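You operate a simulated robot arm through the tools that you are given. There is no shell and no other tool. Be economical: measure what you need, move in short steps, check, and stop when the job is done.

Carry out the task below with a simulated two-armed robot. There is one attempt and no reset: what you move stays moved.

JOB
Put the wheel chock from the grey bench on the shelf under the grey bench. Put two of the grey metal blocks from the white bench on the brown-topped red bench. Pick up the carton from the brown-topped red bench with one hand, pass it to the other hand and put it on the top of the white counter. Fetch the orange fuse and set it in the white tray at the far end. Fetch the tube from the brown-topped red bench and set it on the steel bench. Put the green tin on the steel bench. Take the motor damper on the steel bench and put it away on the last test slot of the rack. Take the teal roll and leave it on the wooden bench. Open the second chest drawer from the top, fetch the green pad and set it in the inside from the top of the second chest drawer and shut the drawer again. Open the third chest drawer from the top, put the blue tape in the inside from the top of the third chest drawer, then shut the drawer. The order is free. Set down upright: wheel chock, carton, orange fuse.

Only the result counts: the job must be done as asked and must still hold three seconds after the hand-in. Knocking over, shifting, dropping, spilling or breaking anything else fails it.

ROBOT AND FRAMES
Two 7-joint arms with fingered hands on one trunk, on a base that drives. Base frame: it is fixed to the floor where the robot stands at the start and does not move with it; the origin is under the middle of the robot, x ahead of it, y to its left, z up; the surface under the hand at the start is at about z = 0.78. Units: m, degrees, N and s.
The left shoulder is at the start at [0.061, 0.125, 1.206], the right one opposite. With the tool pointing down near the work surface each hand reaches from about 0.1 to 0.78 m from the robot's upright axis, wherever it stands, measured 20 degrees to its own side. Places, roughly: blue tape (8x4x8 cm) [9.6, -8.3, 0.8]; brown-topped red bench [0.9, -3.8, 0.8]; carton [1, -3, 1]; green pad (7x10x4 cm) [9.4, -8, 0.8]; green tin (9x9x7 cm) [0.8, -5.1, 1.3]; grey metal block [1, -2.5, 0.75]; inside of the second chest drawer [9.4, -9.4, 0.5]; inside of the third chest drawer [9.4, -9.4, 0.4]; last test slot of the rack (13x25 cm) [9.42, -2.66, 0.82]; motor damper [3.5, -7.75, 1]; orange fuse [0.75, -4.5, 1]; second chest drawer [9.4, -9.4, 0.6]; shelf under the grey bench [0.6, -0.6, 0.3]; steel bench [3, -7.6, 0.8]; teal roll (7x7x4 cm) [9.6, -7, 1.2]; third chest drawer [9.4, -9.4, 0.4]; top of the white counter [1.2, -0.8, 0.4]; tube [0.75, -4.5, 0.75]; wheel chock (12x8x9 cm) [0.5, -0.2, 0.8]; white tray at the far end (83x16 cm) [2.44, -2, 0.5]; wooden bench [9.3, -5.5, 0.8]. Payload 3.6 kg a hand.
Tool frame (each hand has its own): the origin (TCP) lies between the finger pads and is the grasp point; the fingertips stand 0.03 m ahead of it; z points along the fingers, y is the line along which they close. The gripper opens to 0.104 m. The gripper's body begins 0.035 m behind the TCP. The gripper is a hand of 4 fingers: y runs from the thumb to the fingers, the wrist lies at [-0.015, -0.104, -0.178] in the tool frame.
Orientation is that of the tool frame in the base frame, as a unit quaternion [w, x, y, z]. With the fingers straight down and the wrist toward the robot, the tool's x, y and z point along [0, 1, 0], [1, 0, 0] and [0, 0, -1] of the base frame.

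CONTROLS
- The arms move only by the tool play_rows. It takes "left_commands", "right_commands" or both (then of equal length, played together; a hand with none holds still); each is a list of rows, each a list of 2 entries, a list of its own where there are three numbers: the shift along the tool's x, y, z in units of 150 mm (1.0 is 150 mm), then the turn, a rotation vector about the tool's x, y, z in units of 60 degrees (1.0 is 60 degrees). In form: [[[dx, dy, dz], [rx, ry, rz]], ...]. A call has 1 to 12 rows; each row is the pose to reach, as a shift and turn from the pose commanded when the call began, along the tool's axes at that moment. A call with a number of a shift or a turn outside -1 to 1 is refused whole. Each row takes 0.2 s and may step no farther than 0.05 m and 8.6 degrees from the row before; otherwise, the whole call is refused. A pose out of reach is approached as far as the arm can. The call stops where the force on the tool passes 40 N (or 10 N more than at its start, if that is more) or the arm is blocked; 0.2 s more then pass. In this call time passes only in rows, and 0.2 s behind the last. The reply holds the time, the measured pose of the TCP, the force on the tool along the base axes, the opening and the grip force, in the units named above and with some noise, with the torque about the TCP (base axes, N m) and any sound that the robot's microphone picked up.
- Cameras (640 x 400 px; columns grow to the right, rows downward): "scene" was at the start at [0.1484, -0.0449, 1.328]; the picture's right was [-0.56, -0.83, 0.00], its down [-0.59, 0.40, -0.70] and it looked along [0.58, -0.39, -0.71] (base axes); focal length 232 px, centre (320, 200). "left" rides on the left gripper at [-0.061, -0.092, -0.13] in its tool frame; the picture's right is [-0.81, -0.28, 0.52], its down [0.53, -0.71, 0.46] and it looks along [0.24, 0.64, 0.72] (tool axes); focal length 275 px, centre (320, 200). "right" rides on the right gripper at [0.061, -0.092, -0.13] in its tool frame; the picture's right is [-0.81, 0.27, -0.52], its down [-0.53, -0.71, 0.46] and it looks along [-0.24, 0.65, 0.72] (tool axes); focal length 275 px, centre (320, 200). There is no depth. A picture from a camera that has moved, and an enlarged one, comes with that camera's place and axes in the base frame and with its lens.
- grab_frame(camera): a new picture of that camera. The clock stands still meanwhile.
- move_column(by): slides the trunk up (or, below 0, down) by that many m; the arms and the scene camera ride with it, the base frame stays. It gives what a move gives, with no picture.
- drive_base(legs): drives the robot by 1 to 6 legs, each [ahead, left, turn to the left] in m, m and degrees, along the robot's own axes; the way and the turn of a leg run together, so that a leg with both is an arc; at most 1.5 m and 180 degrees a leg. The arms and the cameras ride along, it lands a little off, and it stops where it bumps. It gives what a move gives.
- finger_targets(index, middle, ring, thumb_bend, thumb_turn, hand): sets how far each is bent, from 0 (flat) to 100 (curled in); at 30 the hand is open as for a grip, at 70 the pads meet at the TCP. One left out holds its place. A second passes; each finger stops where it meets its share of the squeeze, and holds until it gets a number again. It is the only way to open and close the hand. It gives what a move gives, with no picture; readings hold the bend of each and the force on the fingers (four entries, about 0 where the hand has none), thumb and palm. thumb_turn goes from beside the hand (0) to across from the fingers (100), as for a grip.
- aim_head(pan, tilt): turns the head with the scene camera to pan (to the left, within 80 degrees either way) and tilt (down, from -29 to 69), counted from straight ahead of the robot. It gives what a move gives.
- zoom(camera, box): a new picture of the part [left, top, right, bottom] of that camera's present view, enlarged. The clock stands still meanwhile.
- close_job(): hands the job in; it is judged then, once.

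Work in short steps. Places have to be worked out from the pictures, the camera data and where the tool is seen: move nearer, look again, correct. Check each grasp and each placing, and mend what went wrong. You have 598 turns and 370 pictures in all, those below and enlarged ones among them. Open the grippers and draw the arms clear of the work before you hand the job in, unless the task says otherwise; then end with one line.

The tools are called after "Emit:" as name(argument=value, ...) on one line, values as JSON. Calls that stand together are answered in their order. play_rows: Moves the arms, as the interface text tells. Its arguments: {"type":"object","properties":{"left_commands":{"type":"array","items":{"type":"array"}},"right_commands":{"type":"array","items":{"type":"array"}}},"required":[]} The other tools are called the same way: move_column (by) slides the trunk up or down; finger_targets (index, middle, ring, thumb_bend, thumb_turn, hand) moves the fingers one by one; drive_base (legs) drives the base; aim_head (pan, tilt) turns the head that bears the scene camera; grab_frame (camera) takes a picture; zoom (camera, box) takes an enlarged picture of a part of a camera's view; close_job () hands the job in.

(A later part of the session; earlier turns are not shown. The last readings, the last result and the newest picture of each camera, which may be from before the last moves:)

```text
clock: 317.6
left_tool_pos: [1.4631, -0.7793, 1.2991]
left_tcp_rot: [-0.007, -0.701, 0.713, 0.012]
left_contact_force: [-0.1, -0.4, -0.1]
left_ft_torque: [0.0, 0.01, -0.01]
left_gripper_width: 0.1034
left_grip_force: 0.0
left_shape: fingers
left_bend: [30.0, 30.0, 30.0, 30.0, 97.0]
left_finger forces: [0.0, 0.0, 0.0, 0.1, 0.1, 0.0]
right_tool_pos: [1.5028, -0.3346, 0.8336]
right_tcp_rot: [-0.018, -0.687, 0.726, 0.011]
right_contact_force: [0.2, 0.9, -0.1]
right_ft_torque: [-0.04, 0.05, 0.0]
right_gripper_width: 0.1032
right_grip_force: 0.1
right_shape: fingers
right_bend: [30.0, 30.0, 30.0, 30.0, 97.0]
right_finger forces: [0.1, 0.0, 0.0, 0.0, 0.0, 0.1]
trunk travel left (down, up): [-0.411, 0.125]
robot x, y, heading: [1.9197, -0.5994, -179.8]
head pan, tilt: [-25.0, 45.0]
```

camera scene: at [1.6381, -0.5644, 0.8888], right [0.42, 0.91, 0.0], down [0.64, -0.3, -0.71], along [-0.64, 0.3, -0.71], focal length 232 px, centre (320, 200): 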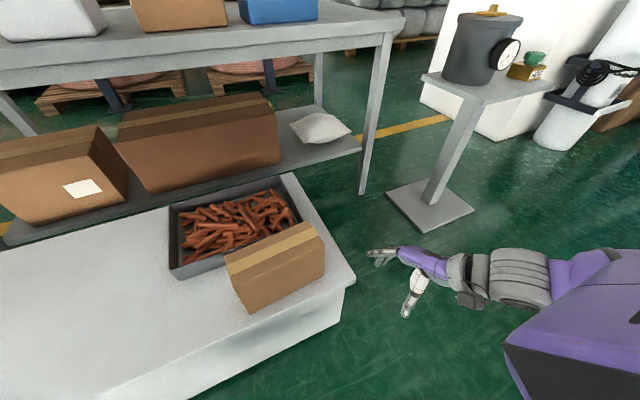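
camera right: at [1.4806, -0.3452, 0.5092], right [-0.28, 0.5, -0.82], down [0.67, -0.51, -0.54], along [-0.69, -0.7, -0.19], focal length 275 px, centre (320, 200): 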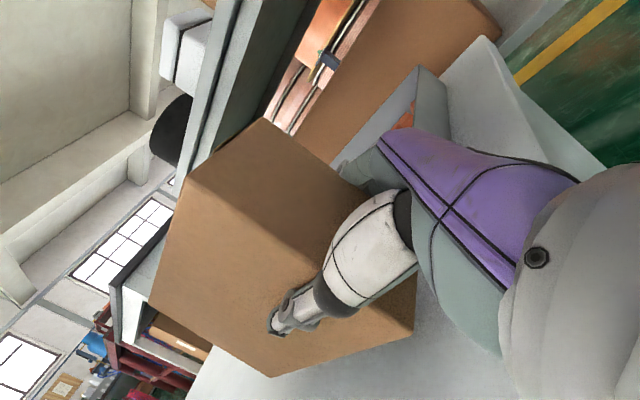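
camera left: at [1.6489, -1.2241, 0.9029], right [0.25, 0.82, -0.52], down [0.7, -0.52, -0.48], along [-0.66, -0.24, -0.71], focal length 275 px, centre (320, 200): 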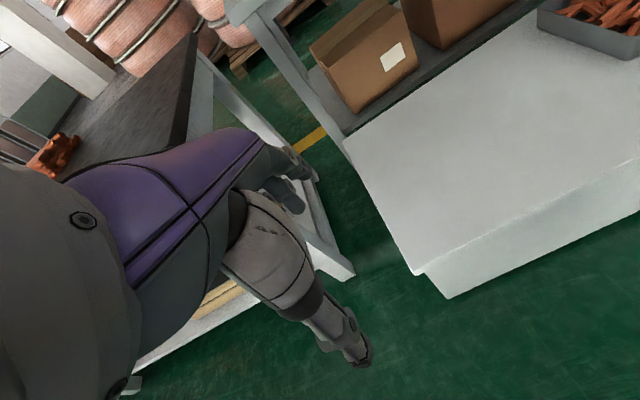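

Raise the right hand and travel left (-y) along the corridor toward the red bench's rear.

Emit:
play_rows(right_commands=[[[0, 0, -0.3], [0, 0, 0]], [[0, 0, -0.6], [0, 0, 0]], [[0, -0.1, -0.9], [0, 0, 0]], [[0, -0.2, -1.0], [0, 0, 0]]])

Emit:
drive_base(legs=[[0.05, 1.5, 0], [0.05, 1.2, 0]])

Emit:
aim_head(pan=30, tilt=25)

Emit:
grab_frame(camera="scene")

```text
clock: 318.6
left_tool_pos: [1.4639, -0.7802, 1.299]
left_tcp_rot: [-0.007, -0.701, 0.713, 0.012]
left_contact_force: [0.1, -0.3, -0.1]
left_ft_torque: [-0.03, -0.02, 0.03]
left_gripper_width: 0.1032
left_grip_force: 0.0
left_shape: fingers
left_bend: [30.0, 30.0, 30.0, 30.0, 97.0]
left_finger forces: [0.1, 0.0, 0.1, 0.1, 0.1, 0.1]
right_tool_pos: [1.5155, -0.3283, 0.9743]
right_tcp_rot: [-0.018, -0.687, 0.726, 0.011]
right_contact_force: [-0.4, -0.3, -0.1]
right_ft_torque: [0.0, -0.01, -0.02]
right_gripper_width: 0.1031
right_grip_force: 0.1
right_shape: fingers
right_bend: [30.0, 30.0, 30.0, 30.0, 97.0]
right_finger forces: [0.1, 0.0, 0.0, 0.1, 0.0, 0.1]
right hand out of reach, approached as far as the arm can: row 3, 4
trunk travel left (down, up): [-0.411, 0.125]
robot x, y, heading: [1.9192, -0.5968, -179.7]
head pan, tilt: [-25.0, 45.0]
```

```text
refused: leg 1 is longer than a leg can be; nothing moved
```

```text
clock: 319.9
left_tool_pos: [1.4623, -0.7798, 1.3005]
left_tcp_rot: [-0.008, -0.701, 0.713, 0.014]
left_contact_force: [-0.1, 0.4, 0.3]
left_ft_torque: [-0.04, 0.05, 0.02]
left_gripper_width: 0.1033
left_grip_force: 0.1
left_shape: fingers
left_bend: [30.0, 30.0, 30.0, 30.0, 97.0]
left_finger forces: [0.0, 0.1, 0.0, 0.1, 0.0, 0.1]
right_tool_pos: [1.5146, -0.3284, 0.9742]
right_tcp_rot: [-0.018, -0.687, 0.726, 0.011]
right_contact_force: [0.3, -0.2, 0.0]
right_ft_torque: [0.04, 0.01, -0.01]
right_gripper_width: 0.103
right_grip_force: 0.0
right_shape: fingers
right_bend: [30.0, 30.0, 30.0, 30.0, 97.0]
right_finger forces: [0.0, 0.0, 0.0, 0.0, 0.0, 0.0]
trunk travel left (down, up): [-0.411, 0.125]
robot x, y, heading: [1.9176, -0.5983, -179.9]
head pan, tilt: [30.0, 25.0]
```

```text
246 pictures are left
camera scene: at [1.7472, -0.6443, 1.33], right [-0.5, 0.86, 0.0], down [0.37, 0.21, -0.91], along [-0.78, -0.46, -0.42], focal length 232 px, centre (320, 200)
```

scene: 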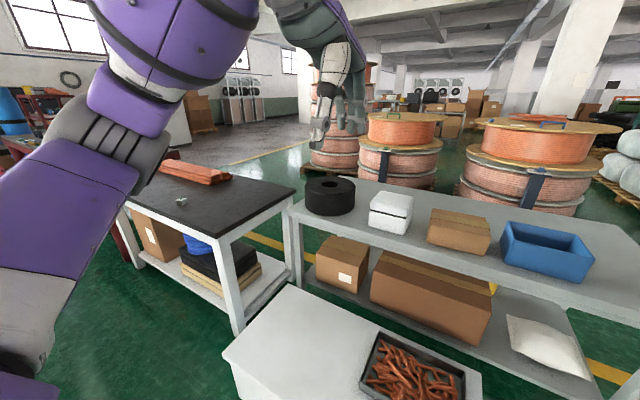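

Emit:
drive_base(legs=[[0.03, 1.4, 0], [0.03, 1.4, 0]])

Emit:
aim_head(pan=35, tilt=25)

Emit:
grab_frame(camera="scene")

```text
clock: 344.2
left_tool_pos: [1.4878, -3.5777, 1.299]
left_tcp_rot: [0.007, 0.716, -0.698, -0.013]
left_contact_force: [-0.1, 0.7, 0.8]
left_ft_torque: [0.03, -0.02, 0.0]
left_gripper_width: 0.1034
left_grip_force: 0.1
left_shape: fingers
left_bend: [30.0, 30.0, 30.0, 30.0, 97.0]
left_finger forces: [0.0, 0.1, 0.0, 0.0, 0.0, 0.0]
right_tool_pos: [1.5197, -3.1217, 0.9735]
right_tcp_rot: [-0.018, -0.702, 0.712, 0.012]
right_contact_force: [0.5, -0.3, 0.4]
right_ft_torque: [-0.03, -0.05, 0.01]
right_gripper_width: 0.103
right_grip_force: 0.1
right_shape: fingers
right_bend: [30.0, 30.0, 30.0, 30.0, 97.0]
right_finger forces: [0.1, 0.0, 0.0, 0.0, 0.0, 0.1]
trunk travel left (down, up): [-0.411, 0.125]
robot x, y, heading: [1.9351, -3.3787, -177.5]
head pan, tilt: [30.0, 25.0]
```

```text
clock: 344.9
left_tool_pos: [1.4877, -3.5769, 1.2992]
left_tcp_rot: [0.007, 0.716, -0.698, -0.013]
left_contact_force: [0.2, 0.7, -0.3]
left_ft_torque: [-0.01, 0.01, 0.01]
left_gripper_width: 0.1035
left_grip_force: 0.0
left_shape: fingers
left_bend: [30.0, 30.0, 30.0, 30.0, 97.0]
left_finger forces: [0.0, 0.0, 0.0, 0.0, 0.0, 0.1]
right_tool_pos: [1.5212, -3.1224, 0.9747]
right_tcp_rot: [-0.018, -0.702, 0.712, 0.011]
right_contact_force: [-0.1, 0.1, 0.5]
right_ft_torque: [-0.01, 0.03, 0.02]
right_gripper_width: 0.1033
right_grip_force: 0.0
right_shape: fingers
right_bend: [30.0, 30.0, 30.0, 30.0, 97.0]
right_finger forces: [0.0, 0.0, 0.1, 0.0, 0.0, 0.1]
trunk travel left (down, up): [-0.411, 0.125]
robot x, y, heading: [1.9381, -3.3748, -177.2]
head pan, tilt: [35.0, 25.0]
```

```text
245 pictures are left
camera scene: at [1.7711, -3.4355, 1.33], right [-0.61, 0.79, 0.0], down [0.33, 0.26, -0.91], along [-0.72, -0.55, -0.42], focal length 232 px, centre (320, 200)
```

scene: 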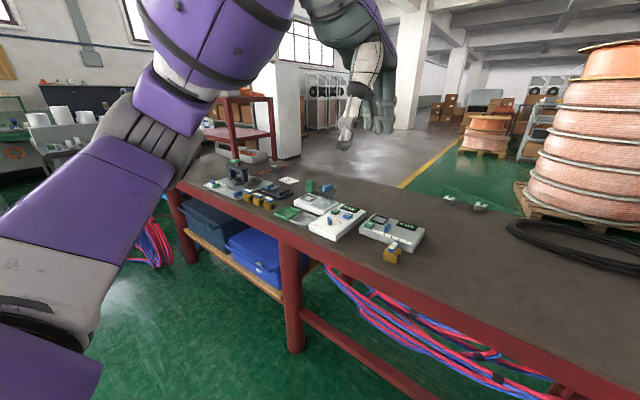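

Emit:
drive_base(legs=[[0.1, 1.1, -2.8]])

Emit:
aim_head(pan=10, tilt=25)

Emit:
grab_frame(camera="scene")

```text
clock: 354.8
left_tool_pos: [1.4088, -4.6649, 1.2993]
left_tcp_rot: [-0.007, -0.701, 0.713, 0.013]
left_contact_force: [-0.2, -0.5, 0.7]
left_ft_torque: [-0.01, -0.02, 0.03]
left_gripper_width: 0.1034
left_grip_force: 0.1
left_shape: fingers
left_bend: [30.0, 30.0, 30.0, 30.0, 97.0]
left_finger forces: [0.1, 0.1, 0.1, 0.1, 0.1, 0.1]
right_tool_pos: [1.46, -4.2132, 0.9745]
right_tcp_rot: [-0.018, -0.688, 0.725, 0.012]
right_contact_force: [0.4, -0.4, -0.4]
right_ft_torque: [0.06, 0.01, 0.0]
right_gripper_width: 0.1029
right_grip_force: 0.0
right_shape: fingers
right_bend: [30.0, 30.0, 30.0, 30.0, 97.0]
right_finger forces: [0.0, 0.0, 0.0, 0.1, 0.0, 0.0]
trunk travel left (down, up): [-0.411, 0.125]
robot x, y, heading: [1.8637, -4.4809, -179.8]
head pan, tilt: [35.0, 25.0]
```

```text
clock: 355.7
left_tool_pos: [1.4085, -4.6654, 1.2997]
left_tcp_rot: [-0.007, -0.701, 0.713, 0.013]
left_contact_force: [-0.2, -0.1, -0.3]
left_ft_torque: [0.03, -0.04, 0.01]
left_gripper_width: 0.1034
left_grip_force: 0.0
left_shape: fingers
left_bend: [30.0, 30.0, 30.0, 30.0, 97.0]
left_finger forces: [0.1, 0.1, 0.0, 0.0, 0.1, 0.1]
right_tool_pos: [1.4583, -4.213, 0.9748]
right_tcp_rot: [-0.018, -0.688, 0.726, 0.012]
right_contact_force: [0.4, -0.1, -0.8]
right_ft_torque: [-0.02, 0.03, 0.02]
right_gripper_width: 0.103
right_grip_force: 0.1
right_shape: fingers
right_bend: [30.0, 30.0, 30.0, 30.0, 97.0]
right_finger forces: [0.1, 0.1, 0.0, 0.0, 0.1, 0.0]
trunk travel left (down, up): [-0.411, 0.125]
robot x, y, heading: [1.8637, -4.4849, -179.9]
head pan, tilt: [10.0, 25.0]
```

```text
244 pictures are left
camera scene: at [1.6818, -4.4989, 1.33], right [-0.18, 0.98, 0.0], down [0.42, 0.08, -0.91], along [-0.89, -0.16, -0.42], focal length 232 px, centre (320, 200)
```

scene: 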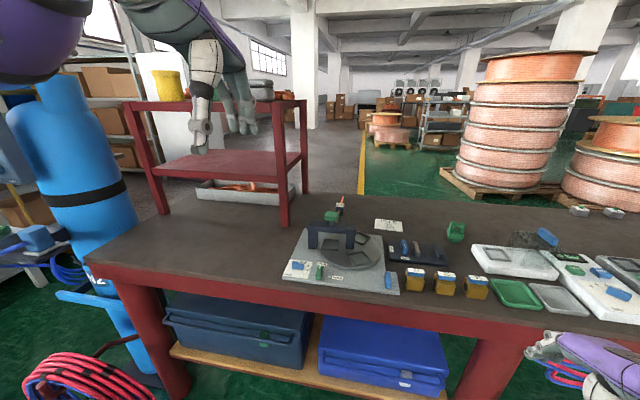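

Raise the trunk fully and zoom on the rack's top shelf.

Emit:
move_column(by=0.12)

Emit:
play_rows(left_commands=[[[-0.3, -0.1, 0], [0, 0, 0]], [[-0.6, -0.1, 0], [0, 0, 0]], [[-0.9, -0.1, 0], [0, 0, 0]]])

Emit:
grab_frame(camera="scene")

Emit:
zoom(camera="scene", box=[100, 40, 420, 260])

```text
clock: 357.2
left_tool_pos: [1.4072, -4.6651, 1.4178]
left_tcp_rot: [-0.005, -0.701, 0.713, 0.012]
left_contact_force: [0.8, -0.2, 0.4]
left_ft_torque: [-0.02, -0.03, 0.01]
left_gripper_width: 0.1033
left_grip_force: 0.0
left_shape: fingers
left_bend: [30.0, 30.0, 30.0, 30.0, 97.0]
left_finger forces: [0.1, 0.1, 0.0, 0.0, 0.0, 0.1]
right_tool_pos: [1.4596, -4.2118, 1.0948]
right_tcp_rot: [-0.018, -0.687, 0.726, 0.011]
right_contact_force: [-0.5, -0.8, 0.1]
right_ft_torque: [-0.02, 0.01, 0.04]
right_gripper_width: 0.1031
right_grip_force: 0.0
right_shape: fingers
right_bend: [30.0, 30.0, 30.0, 30.0, 97.0]
right_finger forces: [0.0, 0.0, 0.0, 0.0, 0.0, 0.0]
trunk travel left (down, up): [-0.531, 0.005]
robot x, y, heading: [1.8619, -4.4808, -179.5]
head pan, tilt: [10.0, 25.0]
```

```text
clock: 358.0
left_tool_pos: [1.4256, -4.5281, 1.4189]
left_tcp_rot: [-0.006, -0.702, 0.712, 0.013]
left_contact_force: [-1.0, 0.2, 0.2]
left_ft_torque: [-0.02, 0.0, 0.01]
left_gripper_width: 0.1034
left_grip_force: 0.0
left_shape: fingers
left_bend: [30.0, 30.0, 30.0, 30.0, 97.0]
left_finger forces: [0.1, 0.1, 0.0, 0.0, 0.0, 0.1]
right_tool_pos: [1.4585, -4.2109, 1.0932]
right_tcp_rot: [-0.019, -0.687, 0.726, 0.012]
right_contact_force: [-0.1, 0.6, 0.2]
right_ft_torque: [0.03, -0.03, 0.02]
right_gripper_width: 0.1031
right_grip_force: 0.1
right_shape: fingers
right_bend: [30.0, 30.0, 30.0, 30.0, 97.0]
right_finger forces: [0.0, 0.0, 0.1, 0.1, 0.0, 0.1]
trunk travel left (down, up): [-0.531, 0.005]
robot x, y, heading: [1.8653, -4.4848, -179.5]
head pan, tilt: [10.0, 25.0]
```

```text
243 pictures are left
camera scene: at [1.7659, -4.4968, 1.4646], right [-0.18, 0.98, 0.0], down [0.42, 0.07, -0.91], along [-0.89, -0.16, -0.42], focal length 232 px, centre (320, 200)
```

scene: 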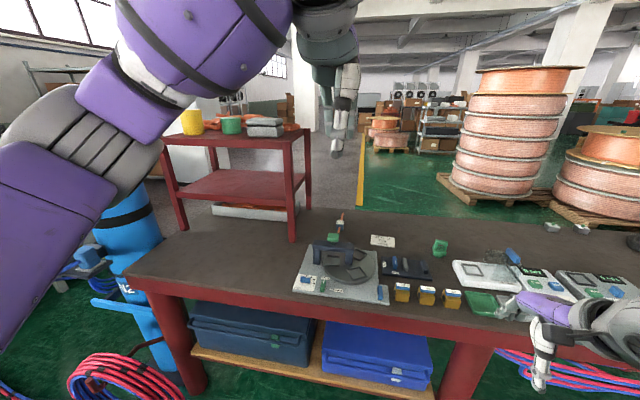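

```text
1.82 times, centred on (260, 150) of scene
camera zoom: at [1.7659, -4.4968, 1.4646], right [-0.18, 0.98, 0.0], down [0.42, 0.07, -0.91], along [-0.89, -0.16, -0.42], focal length 421 px, centre (429, 291)
```

zoom: 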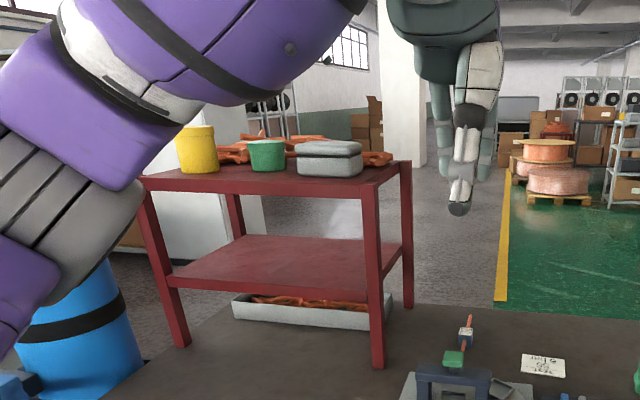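

The green tin stands near the rear edge of the rack's top shelf (~(0.88,-5.02), z 1.31–1.39), reachable from here. Drive closer: ahead 0.33, left 0.27.

Emit:
drive_base(legs=[[0.3, 0.27, 0]])

Emit:
grab_frame(camera="scene")

Emit:
grab_frame(camera="left")

Emit:
grab_frame(camera="right")

```text
clock: 361.0
left_tool_pos: [1.127, -4.8009, 1.4192]
left_tcp_rot: [-0.007, -0.699, 0.715, 0.013]
left_contact_force: [0.0, -0.5, -1.1]
left_ft_torque: [0.02, 0.02, 0.0]
left_gripper_width: 0.1031
left_grip_force: 0.0
left_shape: fingers
left_bend: [30.0, 30.0, 30.0, 30.0, 97.0]
left_finger forces: [0.0, 0.0, 0.0, 0.1, 0.0, 0.0]
right_tool_pos: [1.1616, -4.4838, 1.0951]
right_tcp_rot: [-0.019, -0.686, 0.727, 0.011]
right_contact_force: [0.5, 0.5, -0.4]
right_ft_torque: [0.0, 0.03, 0.0]
right_gripper_width: 0.1031
right_grip_force: 0.0
right_shape: fingers
right_bend: [30.0, 30.0, 30.0, 30.0, 97.0]
right_finger forces: [0.0, 0.1, 0.0, 0.1, 0.0, 0.0]
trunk travel left (down, up): [-0.531, 0.005]
robot x, y, heading: [1.5676, -4.7555, -180.1]
head pan, tilt: [10.0, 25.0]
```

```text
241 pictures are left
camera scene: at [1.4675, -4.7722, 1.4646], right [-0.17, 0.98, 0.0], down [0.42, 0.07, -0.91], along [-0.89, -0.16, -0.42], focal length 232 px, centre (320, 200)
```

scene: 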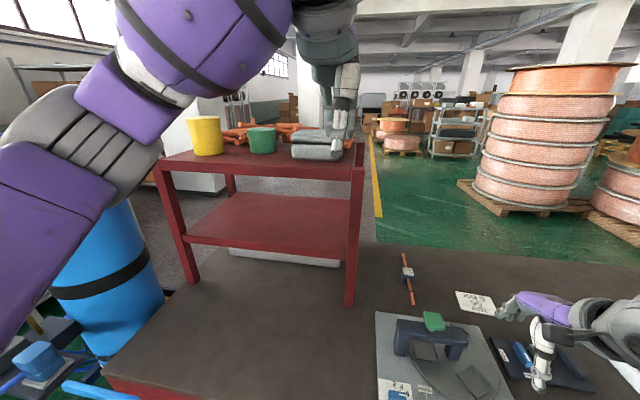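

```text
240 pictures are left
camera left: at [1.2236, -4.7443, 1.5471], right [0.28, 0.81, -0.52], down [0.69, -0.54, -0.48], along [-0.67, -0.22, -0.71], focal length 275 px, centre (320, 200)
```

left: 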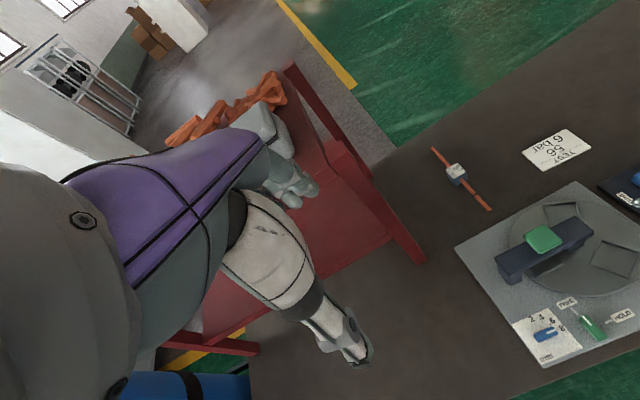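

```text
239 pictures are left
camera right: at [1.2547, -4.5503, 1.2211], right [-0.21, 0.83, 0.52], down [0.72, 0.49, -0.49], along [-0.66, 0.28, -0.7], focal length 275 px, centre (320, 200)
```

right: 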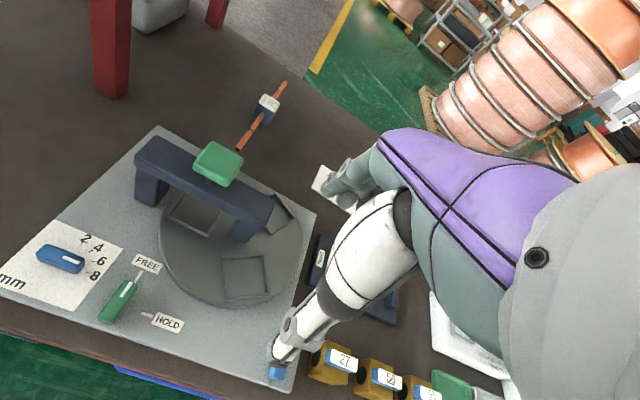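

Tube: collar at (0.793,-4.577), rod along x from 0.67 to 0.92. I'll move in 6 cm and rotate the right hand 90° so it closes across the rod.

Emit:
drive_base(legs=[[0.06, 0, 0]])

Emit:
play_rows(right_commands=[[[0, 0.05, 0], [0, 0, -0.13]], [[0, 0.1, 0], [0, 0, -0.26]], [[0, 0.2, 0], [0, 0, -0.39]], [[0, 0.3, 0], [0, 0, -0.52]], [[0, 0.4, 0], [0, 0, -0.65]], [[0, 0.5, 0], [0, 0, -0.78]], [[0, 0.6, 0], [0, 0, -0.91]]])

Emit:
grab_frame(camera="right")

```text
clock: 362.0
left_tool_pos: [1.0672, -4.8016, 1.4205]
left_tcp_rot: [-0.006, -0.7, 0.714, 0.013]
left_contact_force: [0.3, -0.6, -0.1]
left_ft_torque: [-0.01, -0.04, 0.0]
left_gripper_width: 0.103
left_grip_force: 0.0
left_shape: fingers
left_bend: [30.0, 30.0, 30.0, 30.0, 97.0]
left_finger forces: [0.0, 0.0, 0.1, 0.0, 0.0, 0.0]
right_tool_pos: [1.1027, -4.484, 1.095]
right_tcp_rot: [-0.019, -0.685, 0.728, 0.011]
right_contact_force: [-0.8, -0.3, -0.1]
right_ft_torque: [0.01, 0.0, 0.0]
right_gripper_width: 0.103
right_grip_force: 0.1
right_shape: fingers
right_bend: [30.0, 30.0, 30.0, 30.0, 97.0]
right_finger forces: [0.0, 0.0, 0.0, 0.0, 0.0, 0.0]
trunk travel left (down, up): [-0.531, 0.005]
robot x, y, heading: [1.5052, -4.7577, -180.3]
head pan, tilt: [10.0, 25.0]
```

```text
clock: 363.6
left_tool_pos: [1.0666, -4.8017, 1.4182]
left_tcp_rot: [-0.007, -0.7, 0.714, 0.013]
left_contact_force: [-0.2, 0.6, 0.0]
left_ft_torque: [0.01, -0.01, 0.02]
left_gripper_width: 0.103
left_grip_force: 0.2
left_shape: fingers
left_bend: [30.0, 30.0, 30.0, 30.0, 97.0]
left_finger forces: [0.0, 0.0, 0.0, 0.0, 0.0, 0.1]
right_tool_pos: [1.0132, -4.479, 1.0977]
right_tcp_rot: [0.011, 0.943, -0.331, -0.019]
right_contact_force: [-0.9, 0.0, -0.2]
right_ft_torque: [-0.02, -0.02, 0.02]
right_gripper_width: 0.1029
right_grip_force: 0.1
right_shape: fingers
right_bend: [30.0, 30.0, 30.0, 30.0, 97.0]
right_finger forces: [0.0, 0.0, 0.0, 0.0, 0.1, 0.0]
trunk travel left (down, up): [-0.531, 0.005]
robot x, y, heading: [1.5076, -4.7566, -179.9]
head pan, tilt: [10.0, 25.0]
```

```text
238 pictures are left
camera right: at [1.1219, -4.4456, 1.2237], right [-0.78, 0.3, 0.55], down [0.01, 0.89, -0.46], along [-0.62, -0.36, -0.7], focal length 275 px, centre (320, 200)
```

right: 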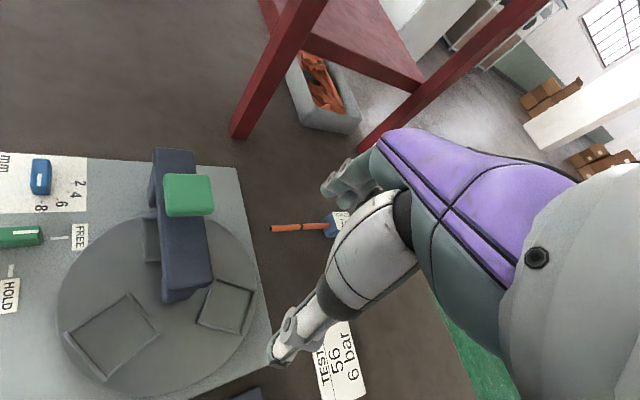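

Continue rotating and move above the collar.

Emit:
play_rows(right_commands=[[[-0.08, 0.16, 0], [0, 0, -0.13]], [[-0.16, 0.32, 0], [0, 0, -0.26]], [[-0.25, 0.48, 0], [0, 0, -0.39]], [[-0.33, 0.64, 0], [0, 0, -0.52]], [[-0.41, 0.8, 0], [0, 0, -0.643]], [[-0.49, 0.95, 0], [0, 0, -0.643]]])

Emit:
grab_frame(camera="right")

```text
clock: 365.0
left_tool_pos: [1.0666, -4.8011, 1.4194]
left_tcp_rot: [-0.006, -0.7, 0.714, 0.013]
left_contact_force: [-0.9, -0.9, 0.5]
left_ft_torque: [-0.03, -0.04, -0.03]
left_gripper_width: 0.1031
left_grip_force: 0.0
left_shape: fingers
left_bend: [30.0, 30.0, 30.0, 30.0, 97.0]
left_finger forces: [0.0, 0.1, 0.0, 0.0, 0.0, 0.0]
right_tool_pos: [0.9192, -4.541, 1.1002]
right_tcp_rot: [0.003, 1.0, 0.0, -0.021]
right_contact_force: [0.4, -0.5, -0.1]
right_ft_torque: [-0.02, 0.02, 0.02]
right_gripper_width: 0.1032
right_grip_force: 0.1
right_shape: fingers
right_bend: [30.0, 30.0, 30.0, 30.0, 97.0]
right_finger forces: [0.0, 0.1, 0.1, 0.1, 0.0, 0.0]
right hand out of reach, approached as far as the arm can: row 5, 6
trunk travel left (down, up): [-0.531, 0.005]
robot x, y, heading: [1.5089, -4.7592, -180.0]
head pan, tilt: [10.0, 25.0]
```

```text
237 pictures are left
camera right: at [0.9848, -4.449, 1.2273], right [-0.79, -0.27, 0.55], down [-0.55, 0.71, -0.44], along [-0.27, -0.65, -0.71], focal length 275 px, centre (320, 200)
```

right: 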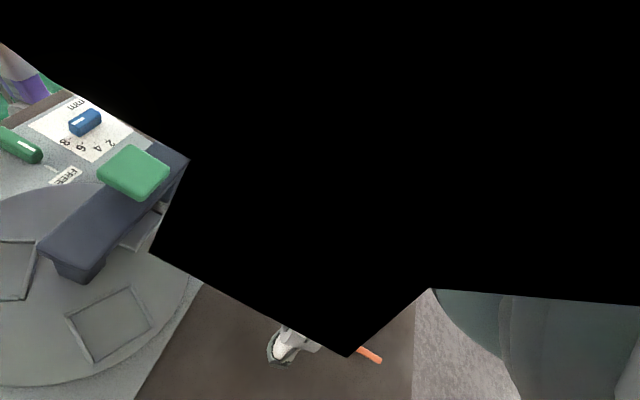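

Full-yaw reach from behind is insufficient, and the tin is out of reach too; both are much closer from the front. I'll restore the right hand, back off, and go around to the front side.

Emit:
play_rows(right_commands=[[[0, -0.1, 0], [0, 0, 0.13]], [[0, -0.1, 0], [0, 0, 0.26]], [[0, -0.1, 0], [0, 0, 0.39]], [[0, -0.1, 0], [0, 0, 0.52]], [[0, -0.1, 0], [0, 0, 0.65]], [[0, -0.1, 0], [0, 0, 0.78]], [[0, -0.1, 0], [0, 0, 0.91]]])

Emit:
play_rows(right_commands=[[[0, 0, 0], [0, 0, 0.13]], [[0, 0, 0], [0, 0, 0.26]], [[0, 0, 0], [0, 0, 0.39]], [[0, 0, 0], [0, 0, 0.52]], [[0, 0, 0], [0, 0, 0.6]]])

Emit:
drive_base(legs=[[-0.36, 0, 0], [0, 0, 90], [0.5, 0, 0]])

Emit:
aim_head(pan=0, tilt=35)

Emit:
grab_frame(camera="scene")

```text
clock: 366.6
left_tool_pos: [1.0669, -4.8017, 1.4193]
left_tcp_rot: [-0.006, -0.7, 0.714, 0.012]
left_contact_force: [-0.1, 0.1, 0.5]
left_ft_torque: [0.01, -0.03, -0.01]
left_gripper_width: 0.1034
left_grip_force: 0.1
left_shape: fingers
left_bend: [30.0, 30.0, 30.0, 30.0, 97.0]
left_finger forces: [0.0, 0.0, 0.0, 0.0, 0.0, 0.0]
right_tool_pos: [0.9187, -4.5267, 1.1016]
right_tcp_rot: [0.014, 0.887, -0.461, -0.017]
right_contact_force: [-0.6, -0.1, -0.8]
right_ft_torque: [-0.02, -0.02, 0.01]
right_gripper_width: 0.1029
right_grip_force: 0.1
right_shape: fingers
right_bend: [30.0, 30.0, 30.0, 30.0, 97.0]
right_finger forces: [0.0, 0.0, 0.0, 0.0, 0.0, 0.1]
trunk travel left (down, up): [-0.531, 0.005]
robot x, y, heading: [1.5052, -4.7543, -180.1]
head pan, tilt: [10.0, 25.0]
```

```text
clock: 367.8
left_tool_pos: [1.0666, -4.8009, 1.4186]
left_tcp_rot: [-0.006, -0.7, 0.714, 0.013]
left_contact_force: [0.1, 0.8, -0.3]
left_ft_torque: [-0.01, -0.01, 0.01]
left_gripper_width: 0.1033
left_grip_force: 0.0
left_shape: fingers
left_bend: [30.0, 30.0, 30.0, 30.0, 97.0]
left_finger forces: [0.0, 0.0, 0.0, 0.0, 0.0, 0.0]
right_tool_pos: [0.9178, -4.5262, 1.1011]
right_tcp_rot: [-0.018, -0.702, 0.712, 0.012]
right_contact_force: [0.3, 0.2, -0.8]
right_ft_torque: [-0.01, 0.01, 0.02]
right_gripper_width: 0.1029
right_grip_force: 0.1
right_shape: fingers
right_bend: [30.0, 30.0, 30.0, 30.0, 97.0]
right_finger forces: [0.1, 0.1, 0.0, 0.0, 0.0, 0.0]
trunk travel left (down, up): [-0.531, 0.005]
robot x, y, heading: [1.5078, -4.7532, -179.9]
head pan, tilt: [10.0, 25.0]
```

```text
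clock: 376.4
left_tool_pos: [1.8961, -5.6879, 1.4191]
left_tcp_rot: [0.014, 1.0, -0.018, -0.004]
left_contact_force: [0.2, -0.2, 1.0]
left_ft_torque: [-0.04, 0.02, 0.0]
left_gripper_width: 0.1033
left_grip_force: 0.1
left_shape: fingers
left_bend: [30.0, 30.0, 30.0, 30.0, 97.0]
left_finger forces: [0.0, 0.1, 0.0, 0.0, 0.1, 0.0]
right_tool_pos: [1.619, -5.8314, 1.1006]
right_tcp_rot: [0.021, 1.0, -0.016, 0.004]
right_contact_force: [-0.6, -0.5, -0.4]
right_ft_torque: [0.0, 0.03, -0.01]
right_gripper_width: 0.1029
right_grip_force: 0.0
right_shape: fingers
right_bend: [30.0, 30.0, 30.0, 30.0, 97.0]
right_finger forces: [0.0, 0.1, 0.0, 0.0, 0.0, 0.1]
trunk travel left (down, up): [-0.531, 0.005]
robot x, y, heading: [1.8587, -5.2464, -91.1]
head pan, tilt: [10.0, 25.0]
```

```text
clock: 377.1
left_tool_pos: [1.8956, -5.6874, 1.4195]
left_tcp_rot: [0.014, 1.0, -0.02, -0.004]
left_contact_force: [0.3, 0.2, -0.4]
left_ft_torque: [-0.03, -0.04, 0.02]
left_gripper_width: 0.1033
left_grip_force: 0.1
left_shape: fingers
left_bend: [30.0, 30.0, 30.0, 30.0, 97.0]
left_finger forces: [0.1, 0.1, 0.0, 0.0, 0.0, 0.0]
right_tool_pos: [1.62, -5.8309, 1.1015]
right_tcp_rot: [0.021, 1.0, -0.016, 0.004]
right_contact_force: [-0.6, 0.2, -0.8]
right_ft_torque: [0.0, 0.0, -0.01]
right_gripper_width: 0.1029
right_grip_force: 0.1
right_shape: fingers
right_bend: [30.0, 30.0, 30.0, 30.0, 97.0]
right_finger forces: [0.1, 0.0, 0.1, 0.1, 0.0, 0.0]
trunk travel left (down, up): [-0.531, 0.005]
robot x, y, heading: [1.8586, -5.2477, -91.0]
head pan, tilt: [0.0, 35.0]
```

```text
236 pictures are left
camera scene: at [1.8571, -5.3429, 1.4488], right [-1.0, 0.02, 0.0], down [0.01, 0.57, -0.82], along [-0.01, -0.82, -0.57], focal length 232 px, centre (320, 200)
```

scene: 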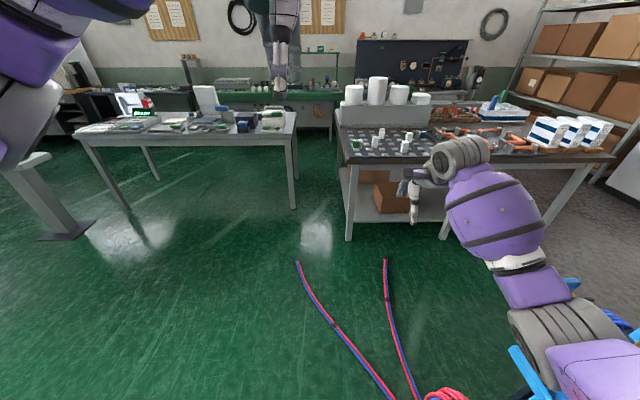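

The steel bench is visible ahead-left (x 2.05–3.85, near edge y≈-7.25). Continue to the passage and sidle to the front side.

Emit:
drive_base(legs=[[0.8, 0, 1.0], [0, -0.7, 0], [0, -0.7, 0], [0, -0.75, 0]])

Emit:
drive_base(legs=[[0, 0, 90], [0, 0.9, 0]])

Emit:
aim_head(pan=0, tilt=25)

Emit:
grab_frame(camera="scene")

```text
clock: 400.5
left_tool_pos: [-0.2362, -6.5546, 1.42]
left_tcp_rot: [0.013, 1.0, 0.01, -0.004]
left_contact_force: [0.0, 0.8, 0.6]
left_ft_torque: [0.0, 0.02, -0.03]
left_gripper_width: 0.1031
left_grip_force: 0.2
left_shape: fingers
left_bend: [30.0, 30.0, 30.0, 30.0, 97.0]
left_finger forces: [0.0, 0.0, 0.0, 0.0, 0.0, 0.0]
right_tool_pos: [-0.5035, -6.713, 1.1005]
right_tcp_rot: [0.021, 1.0, 0.014, 0.004]
right_contact_force: [-0.1, 0.5, 0.1]
right_ft_torque: [0.02, 0.02, 0.01]
right_gripper_width: 0.1029
right_grip_force: 0.1
right_shape: fingers
right_bend: [30.0, 30.0, 30.0, 30.0, 97.0]
right_finger forces: [0.1, 0.0, 0.0, 0.0, 0.1, 0.0]
trunk travel left (down, up): [-0.531, 0.005]
robot x, y, heading: [-0.2986, -6.1201, -87.4]
head pan, tilt: [0.0, 35.0]
```

```text
clock: 412.4
left_tool_pos: [0.0928, -5.1711, 1.4185]
left_tcp_rot: [0.014, 0.698, 0.716, 0.006]
left_contact_force: [0.6, 0.3, -0.3]
left_ft_torque: [0.02, -0.01, 0.0]
left_gripper_width: 0.1032
left_grip_force: 0.1
left_shape: fingers
left_bend: [30.0, 30.0, 30.0, 30.0, 97.0]
left_finger forces: [0.1, 0.0, 0.0, 0.1, 0.0, 0.1]
right_tool_pos: [0.2534, -5.4394, 1.1022]
right_tcp_rot: [0.011, 0.695, 0.718, 0.018]
right_contact_force: [0.7, 0.2, 0.9]
right_ft_torque: [-0.03, 0.02, 0.0]
right_gripper_width: 0.1028
right_grip_force: 0.1
right_shape: fingers
right_bend: [30.0, 30.0, 30.0, 30.0, 97.0]
right_finger forces: [0.0, 0.0, 0.0, 0.1, 0.1, 0.1]
trunk travel left (down, up): [-0.531, 0.005]
robot x, y, heading: [-0.339, -5.2345, 2.6]
head pan, tilt: [0.0, 35.0]
```

```text
clock: 413.2
left_tool_pos: [0.0927, -5.1712, 1.4194]
left_tcp_rot: [0.012, 0.698, 0.716, 0.007]
left_contact_force: [-0.2, -0.1, -0.1]
left_ft_torque: [-0.01, 0.04, 0.01]
left_gripper_width: 0.1031
left_grip_force: 0.0
left_shape: fingers
left_bend: [30.0, 30.0, 30.0, 30.0, 97.0]
left_finger forces: [0.0, 0.1, 0.1, 0.0, 0.0, 0.0]
right_tool_pos: [0.2537, -5.4384, 1.1017]
right_tcp_rot: [0.011, 0.696, 0.718, 0.018]
right_contact_force: [0.1, -0.8, 0.0]
right_ft_torque: [0.0, -0.03, 0.0]
right_gripper_width: 0.1031
right_grip_force: 0.0
right_shape: fingers
right_bend: [30.0, 30.0, 30.0, 30.0, 97.0]
right_finger forces: [0.0, 0.1, 0.0, 0.0, 0.1, 0.1]
trunk travel left (down, up): [-0.531, 0.005]
robot x, y, heading: [-0.3422, -5.2346, 2.9]
head pan, tilt: [0.0, 25.0]
```

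```text
235 pictures are left
camera scene: at [-0.2445, -5.2308, 1.4645], right [0.05, -1.0, 0.0], down [-0.42, -0.02, -0.91], along [0.91, 0.04, -0.42], focal length 232 px, centre (320, 200)
```

scene: 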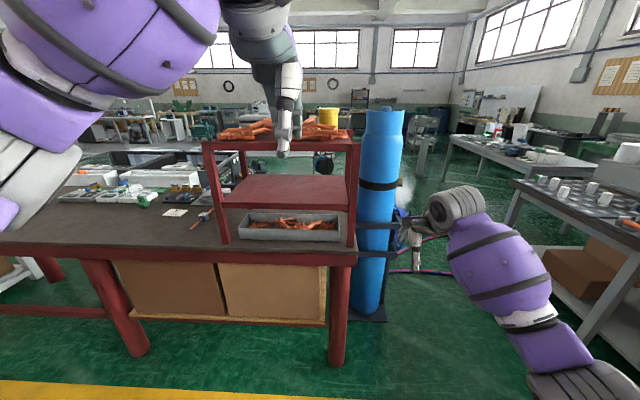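

Rack top ≈1.28. Retract the right hand and raise the left, then drive forward so the left camera can see the tin.

Emit:
play_rows(right_commands=[[[0, -0.3, 0], [0, 0, 0]], [[0, -0.6, 0], [0, 0, 0]], [[0, -0.95, 0], [0, 0, 0]]], left_commands=[[[0, 0, -0.2], [0, 0, 0]], [[0, 0, -0.4], [0, 0, 0]], [[0, 0, -0.55], [0, 0, 0]]])

Emit:
drive_base(legs=[[0.35, 0.12, -2.9]])

Emit:
grab_frame(camera="left")

Emit:
grab_frame(camera="scene")

```text
refused: row 3 steps farther than a row can; nothing moved
```

```text
clock: 415.6
left_tool_pos: [0.4373, -5.0705, 1.4186]
left_tcp_rot: [0.014, 0.718, 0.696, 0.006]
left_contact_force: [-0.3, -0.3, 0.8]
left_ft_torque: [-0.01, 0.02, 0.01]
left_gripper_width: 0.1031
left_grip_force: 0.0
left_shape: fingers
left_bend: [30.0, 30.0, 30.0, 30.0, 97.0]
left_finger forces: [0.0, 0.1, 0.0, 0.0, 0.0, 0.0]
right_tool_pos: [0.5824, -5.357, 1.1014]
right_tcp_rot: [0.014, 0.723, 0.69, 0.014]
right_contact_force: [4.9, -11.8, -1.9]
right_ft_torque: [0.63, 0.36, -0.3]
right_gripper_width: 0.103
right_grip_force: 5.7
right_shape: fingers
right_bend: [30.0, 30.0, 30.0, 30.0, 97.0]
right_finger forces: [0.3, 0.1, 0.0, 0.0, 0.0, 10.8]
trunk travel left (down, up): [-0.531, 0.005]
robot x, y, heading: [-0.0021, -5.1127, -0.3]
head pan, tilt: [0.0, 25.0]
stopped in leg 1: the force on the tool passed its limit at 44 N (the readings are from after the stop); the commanded pose is now the measured one
```

```text
234 pictures are left
camera left: at [0.3405, -5.129, 1.5468], right [-0.28, -0.81, -0.52], down [-0.68, 0.55, -0.48], along [0.67, 0.22, -0.71], focal length 275 px, centre (320, 200)
```

left: 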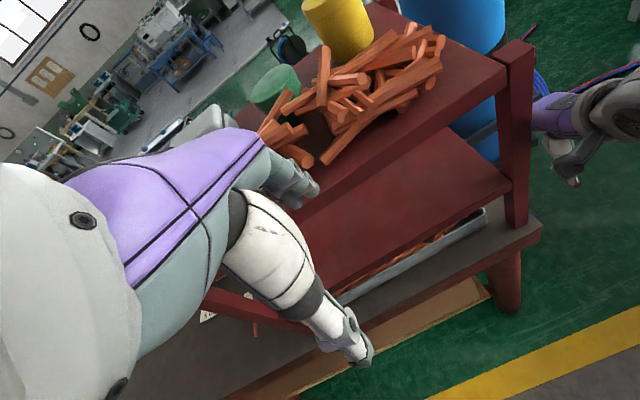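

```text
233 pictures are left
camera scene: at [0.0964, -5.1119, 1.4644], right [-0.01, -1.0, 0.0], down [-0.42, 0.0, -0.91], along [0.91, -0.01, -0.42], focal length 232 px, centre (320, 200)
```

scene: 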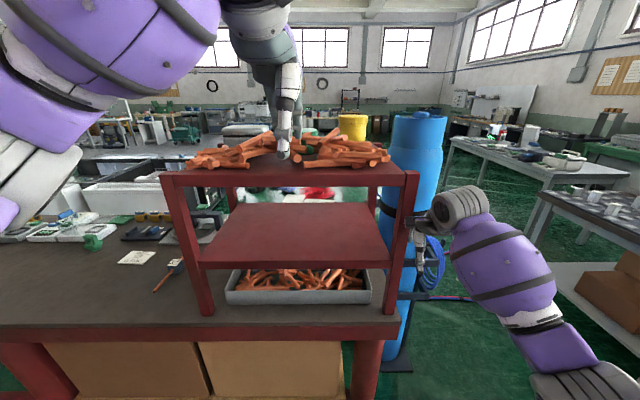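

The right hand touched the rack post because the retract was refused. Back off at once, then retract it properly.

Emit:
drive_base(legs=[[-0.12, -0.06, 0]])

Emit:
play_rows(right_commands=[[[0, -0.25, 0], [0, 0, 0]], [[0, -0.5, 0], [0, 0, 0]], [[0, -0.75, 0], [0, 0, 0]], [[0, -1.0, 0], [0, 0, 0]]], left_commands=[[[0, 0, -0.15], [0, 0, 0]], [[0, 0, -0.3], [0, 0, 0]], [[0, 0, -0.45], [0, 0, 0]], [[0, 0, -0.55], [0, 0, 0]]])

Emit:
grab_frame(camera="scene")

```text
clock: 416.9
left_tool_pos: [0.3155, -5.1281, 1.4178]
left_tcp_rot: [0.014, 0.717, 0.697, 0.006]
left_contact_force: [0.3, 0.1, 0.1]
left_ft_torque: [-0.03, -0.02, 0.0]
left_gripper_width: 0.1031
left_grip_force: 0.1
left_shape: fingers
left_bend: [30.0, 30.0, 30.0, 30.0, 97.0]
left_finger forces: [0.0, 0.0, 0.0, 0.0, 0.0, 0.0]
right_tool_pos: [0.4622, -5.4116, 1.1008]
right_tcp_rot: [0.014, 0.72, 0.693, 0.014]
right_contact_force: [0.3, -0.4, -0.3]
right_ft_torque: [-0.02, 0.01, 0.01]
right_gripper_width: 0.1029
right_grip_force: 0.2
right_shape: fingers
right_bend: [30.0, 30.0, 30.0, 30.0, 97.0]
right_finger forces: [0.0, 0.0, 0.0, 0.0, 0.0, 0.0]
trunk travel left (down, up): [-0.531, 0.005]
robot x, y, heading: [-0.123, -5.1697, -0.5]
head pan, tilt: [0.0, 25.0]
```

```text
clock: 417.9
left_tool_pos: [0.3112, -5.1269, 1.5025]
left_tcp_rot: [0.013, 0.717, 0.697, 0.006]
left_contact_force: [-0.3, -0.1, 0.0]
left_ft_torque: [0.02, -0.02, -0.06]
left_gripper_width: 0.1034
left_grip_force: 0.1
left_shape: fingers
left_bend: [30.0, 30.0, 30.0, 30.0, 97.0]
left_finger forces: [0.0, 0.0, 0.0, 0.1, 0.1, 0.0]
right_tool_pos: [0.3091, -5.4048, 1.0979]
right_tcp_rot: [0.014, 0.72, 0.694, 0.015]
right_contact_force: [0.1, -0.3, 0.2]
right_ft_torque: [0.04, -0.03, 0.02]
right_gripper_width: 0.1028
right_grip_force: 0.1
right_shape: fingers
right_bend: [30.0, 30.0, 30.0, 30.0, 97.0]
right_finger forces: [0.0, 0.1, 0.1, 0.1, 0.0, 0.0]
trunk travel left (down, up): [-0.531, 0.005]
robot x, y, heading: [-0.1244, -5.1705, -0.3]
head pan, tilt: [0.0, 25.0]
```

```text
232 pictures are left
camera scene: at [-0.0264, -5.1701, 1.4647], right [-0.01, -1.0, 0.0], down [-0.42, 0.0, -0.91], along [0.91, -0.01, -0.42], focal length 232 px, centre (320, 200)
```

scene: 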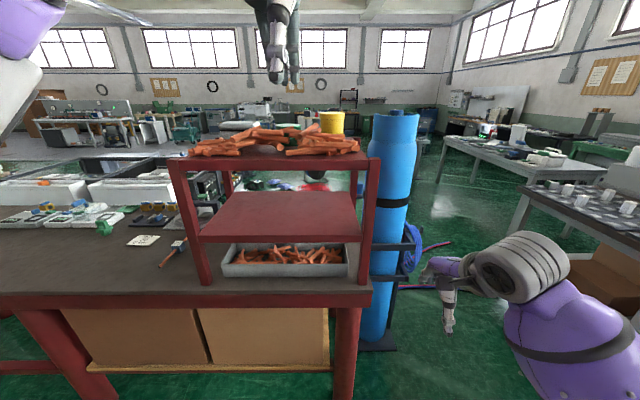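

Rack unchanged. Move the right hand outward 0.13 m, then advance 0.2 m and look down at the tin with the left camera.

Emit:
play_rows(right_commands=[[[-0.3, 0, 0], [0, 0, 0]], [[-0.6, -0.1, 0], [0, 0, 0]], [[-0.9, -0.2, 0], [0, 0, 0]]])

Emit:
drive_base(legs=[[0.2, 0.06, 0.3]])

Emit:
grab_frame(camera="left")

```text
clock: 418.7
left_tool_pos: [0.311, -5.1288, 1.5006]
left_tcp_rot: [0.013, 0.717, 0.697, 0.006]
left_contact_force: [-1.2, -0.4, -0.1]
left_ft_torque: [0.02, -0.01, 0.01]
left_gripper_width: 0.1034
left_grip_force: 0.1
left_shape: fingers
left_bend: [30.0, 30.0, 30.0, 30.0, 97.0]
left_finger forces: [0.1, 0.0, 0.0, 0.0, 0.0, 0.0]
right_tool_pos: [0.2752, -5.5403, 1.0952]
right_tcp_rot: [0.013, 0.72, 0.694, 0.015]
right_contact_force: [0.3, 0.8, 0.9]
right_ft_torque: [0.02, 0.0, 0.0]
right_gripper_width: 0.1029
right_grip_force: 0.0
right_shape: fingers
right_bend: [30.0, 30.0, 30.0, 30.0, 97.0]
right_finger forces: [0.0, 0.1, 0.1, 0.0, 0.1, 0.0]
trunk travel left (down, up): [-0.531, 0.005]
robot x, y, heading: [-0.1207, -5.1706, -0.5]
head pan, tilt: [0.0, 25.0]
```

```text
clock: 420.3
left_tool_pos: [0.5075, -5.067, 1.502]
left_tcp_rot: [0.012, 0.716, 0.698, 0.006]
left_contact_force: [-0.5, 0.3, -0.5]
left_ft_torque: [-0.01, 0.03, 0.0]
left_gripper_width: 0.1034
left_grip_force: 0.0
left_shape: fingers
left_bend: [30.0, 30.0, 30.0, 30.0, 97.0]
left_finger forces: [0.0, 0.1, 0.0, 0.0, 0.0, 0.0]
right_tool_pos: [0.4716, -5.4789, 1.0946]
right_tcp_rot: [0.013, 0.719, 0.694, 0.014]
right_contact_force: [-0.5, 0.4, 0.1]
right_ft_torque: [-0.03, 0.05, 0.02]
right_gripper_width: 0.103
right_grip_force: 0.1
right_shape: fingers
right_bend: [30.0, 30.0, 30.0, 30.0, 97.0]
right_finger forces: [0.0, 0.0, 0.1, 0.0, 0.1, 0.1]
trunk travel left (down, up): [-0.531, 0.005]
robot x, y, heading: [0.0682, -5.1122, -0.5]
head pan, tilt: [0.0, 25.0]
```

```text
231 pictures are left
camera left: at [0.4106, -5.1264, 1.6298], right [-0.28, -0.81, -0.52], down [-0.69, 0.55, -0.48], along [0.67, 0.22, -0.71], focal length 275 px, centre (320, 200)
```

left: 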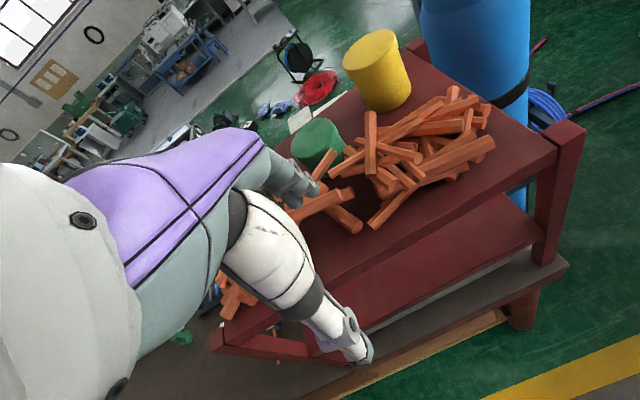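

Tin top centre triangulates to (0.80,-5.08,1.354). Zoom to see stick clearance around it.

Emit:
zoom(camera="left", box=[250, 80, 430, 240])

Emit:
grab_frame(camera="right")

```text
2.50 times, centred on (340, 160) of left
camera zoom: at [0.4106, -5.1264, 1.6298], right [-0.28, -0.81, -0.52], down [-0.69, 0.55, -0.48], along [0.67, 0.22, -0.71], focal length 688 px, centre (270, 300)
```

zoom: 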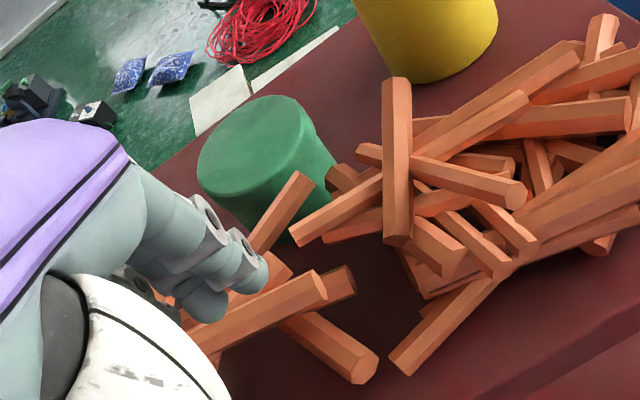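

```text
229 pictures are left
camera right: at [0.3773, -5.4155, 1.2209], right [0.23, -0.82, 0.53], down [-0.71, -0.51, -0.49], along [0.66, -0.27, -0.7], focal length 275 px, centre (320, 200)
```

right: 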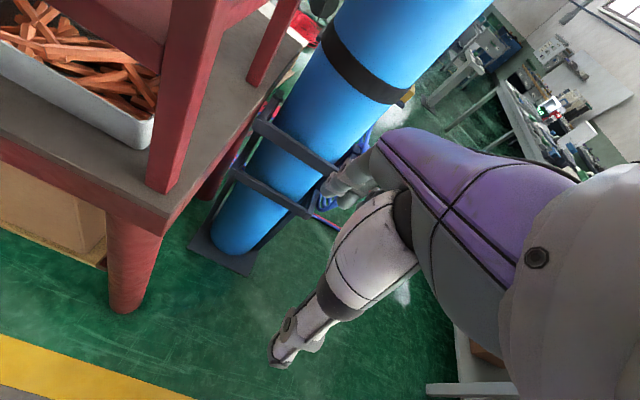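

Sticks crowd the tin's front, so I'll grasp with the hand yawed 60° (thumb near-left, fingers far-right), gripping only the top. Advance 0.1 m and rotate above.

Emit:
drive_base(legs=[[0.1, 0, 0]])

Emit:
play_rows(left_commands=[[[0, 0, 0], [0, 0, 0.14]], [[0, 0, 0], [0, 0, 0.28]], [[0, 0, 0], [0, 0, 0.42]], [[0, 0, 0], [0, 0, 0.56]], [[0, 0, 0], [0, 0, 0.7]], [[0, 0, 0], [0, 0, 0.84]], [[0, 0, 0], [0, 0, 0.97]]])

Emit:
grab_frame(camera="left")

```text
clock: 421.5
left_tool_pos: [0.6091, -5.0683, 1.5016]
left_tcp_rot: [0.014, 0.716, 0.698, 0.008]
left_contact_force: [0.4, -0.1, -0.9]
left_ft_torque: [0.01, 0.01, 0.05]
left_gripper_width: 0.1032
left_grip_force: 0.1
left_shape: fingers
left_bend: [30.0, 30.0, 30.0, 30.0, 97.0]
left_finger forces: [0.0, 0.0, 0.0, 0.1, 0.1, 0.1]
right_tool_pos: [0.5738, -5.479, 1.095]
right_tcp_rot: [0.014, 0.719, 0.694, 0.015]
right_contact_force: [0.8, 0.1, 0.1]
right_ft_torque: [0.04, 0.03, -0.02]
right_gripper_width: 0.1029
right_grip_force: 0.1
right_shape: fingers
right_bend: [30.0, 30.0, 30.0, 30.0, 97.0]
right_finger forces: [0.0, 0.0, 0.0, 0.1, 0.0, 0.0]
trunk travel left (down, up): [-0.531, 0.005]
robot x, y, heading: [0.1757, -5.1153, -0.1]
head pan, tilt: [0.0, 25.0]
```

```text
clock: 423.1
left_tool_pos: [0.6091, -5.068, 1.5018]
left_tcp_rot: [0.008, 0.965, 0.261, 0.012]
left_contact_force: [-0.4, 0.3, 0.7]
left_ft_torque: [0.01, 0.01, -0.04]
left_gripper_width: 0.1036
left_grip_force: 0.0
left_shape: fingers
left_bend: [30.0, 30.0, 30.0, 30.0, 97.0]
left_finger forces: [0.0, 0.1, 0.0, 0.0, 0.1, 0.1]
right_tool_pos: [0.5747, -5.4787, 1.0943]
right_tcp_rot: [0.014, 0.719, 0.694, 0.014]
right_contact_force: [0.2, 0.0, 0.6]
right_ft_torque: [0.01, 0.04, -0.02]
right_gripper_width: 0.1028
right_grip_force: 0.1
right_shape: fingers
right_bend: [30.0, 30.0, 30.0, 30.0, 97.0]
right_finger forces: [0.1, 0.1, 0.0, 0.1, 0.1, 0.0]
trunk travel left (down, up): [-0.531, 0.005]
robot x, y, heading: [0.1714, -5.1135, -0.3]
head pan, tilt: [0.0, 25.0]
```

```text
228 pictures are left
camera left: at [0.5063, -5.0191, 1.6284], right [-0.82, -0.17, -0.54], down [0.12, 0.88, -0.46], along [0.56, -0.44, -0.7], focal length 275 px, centre (320, 200)
```

left: 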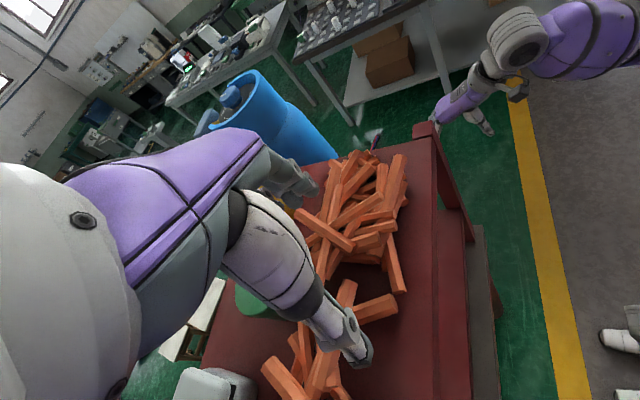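

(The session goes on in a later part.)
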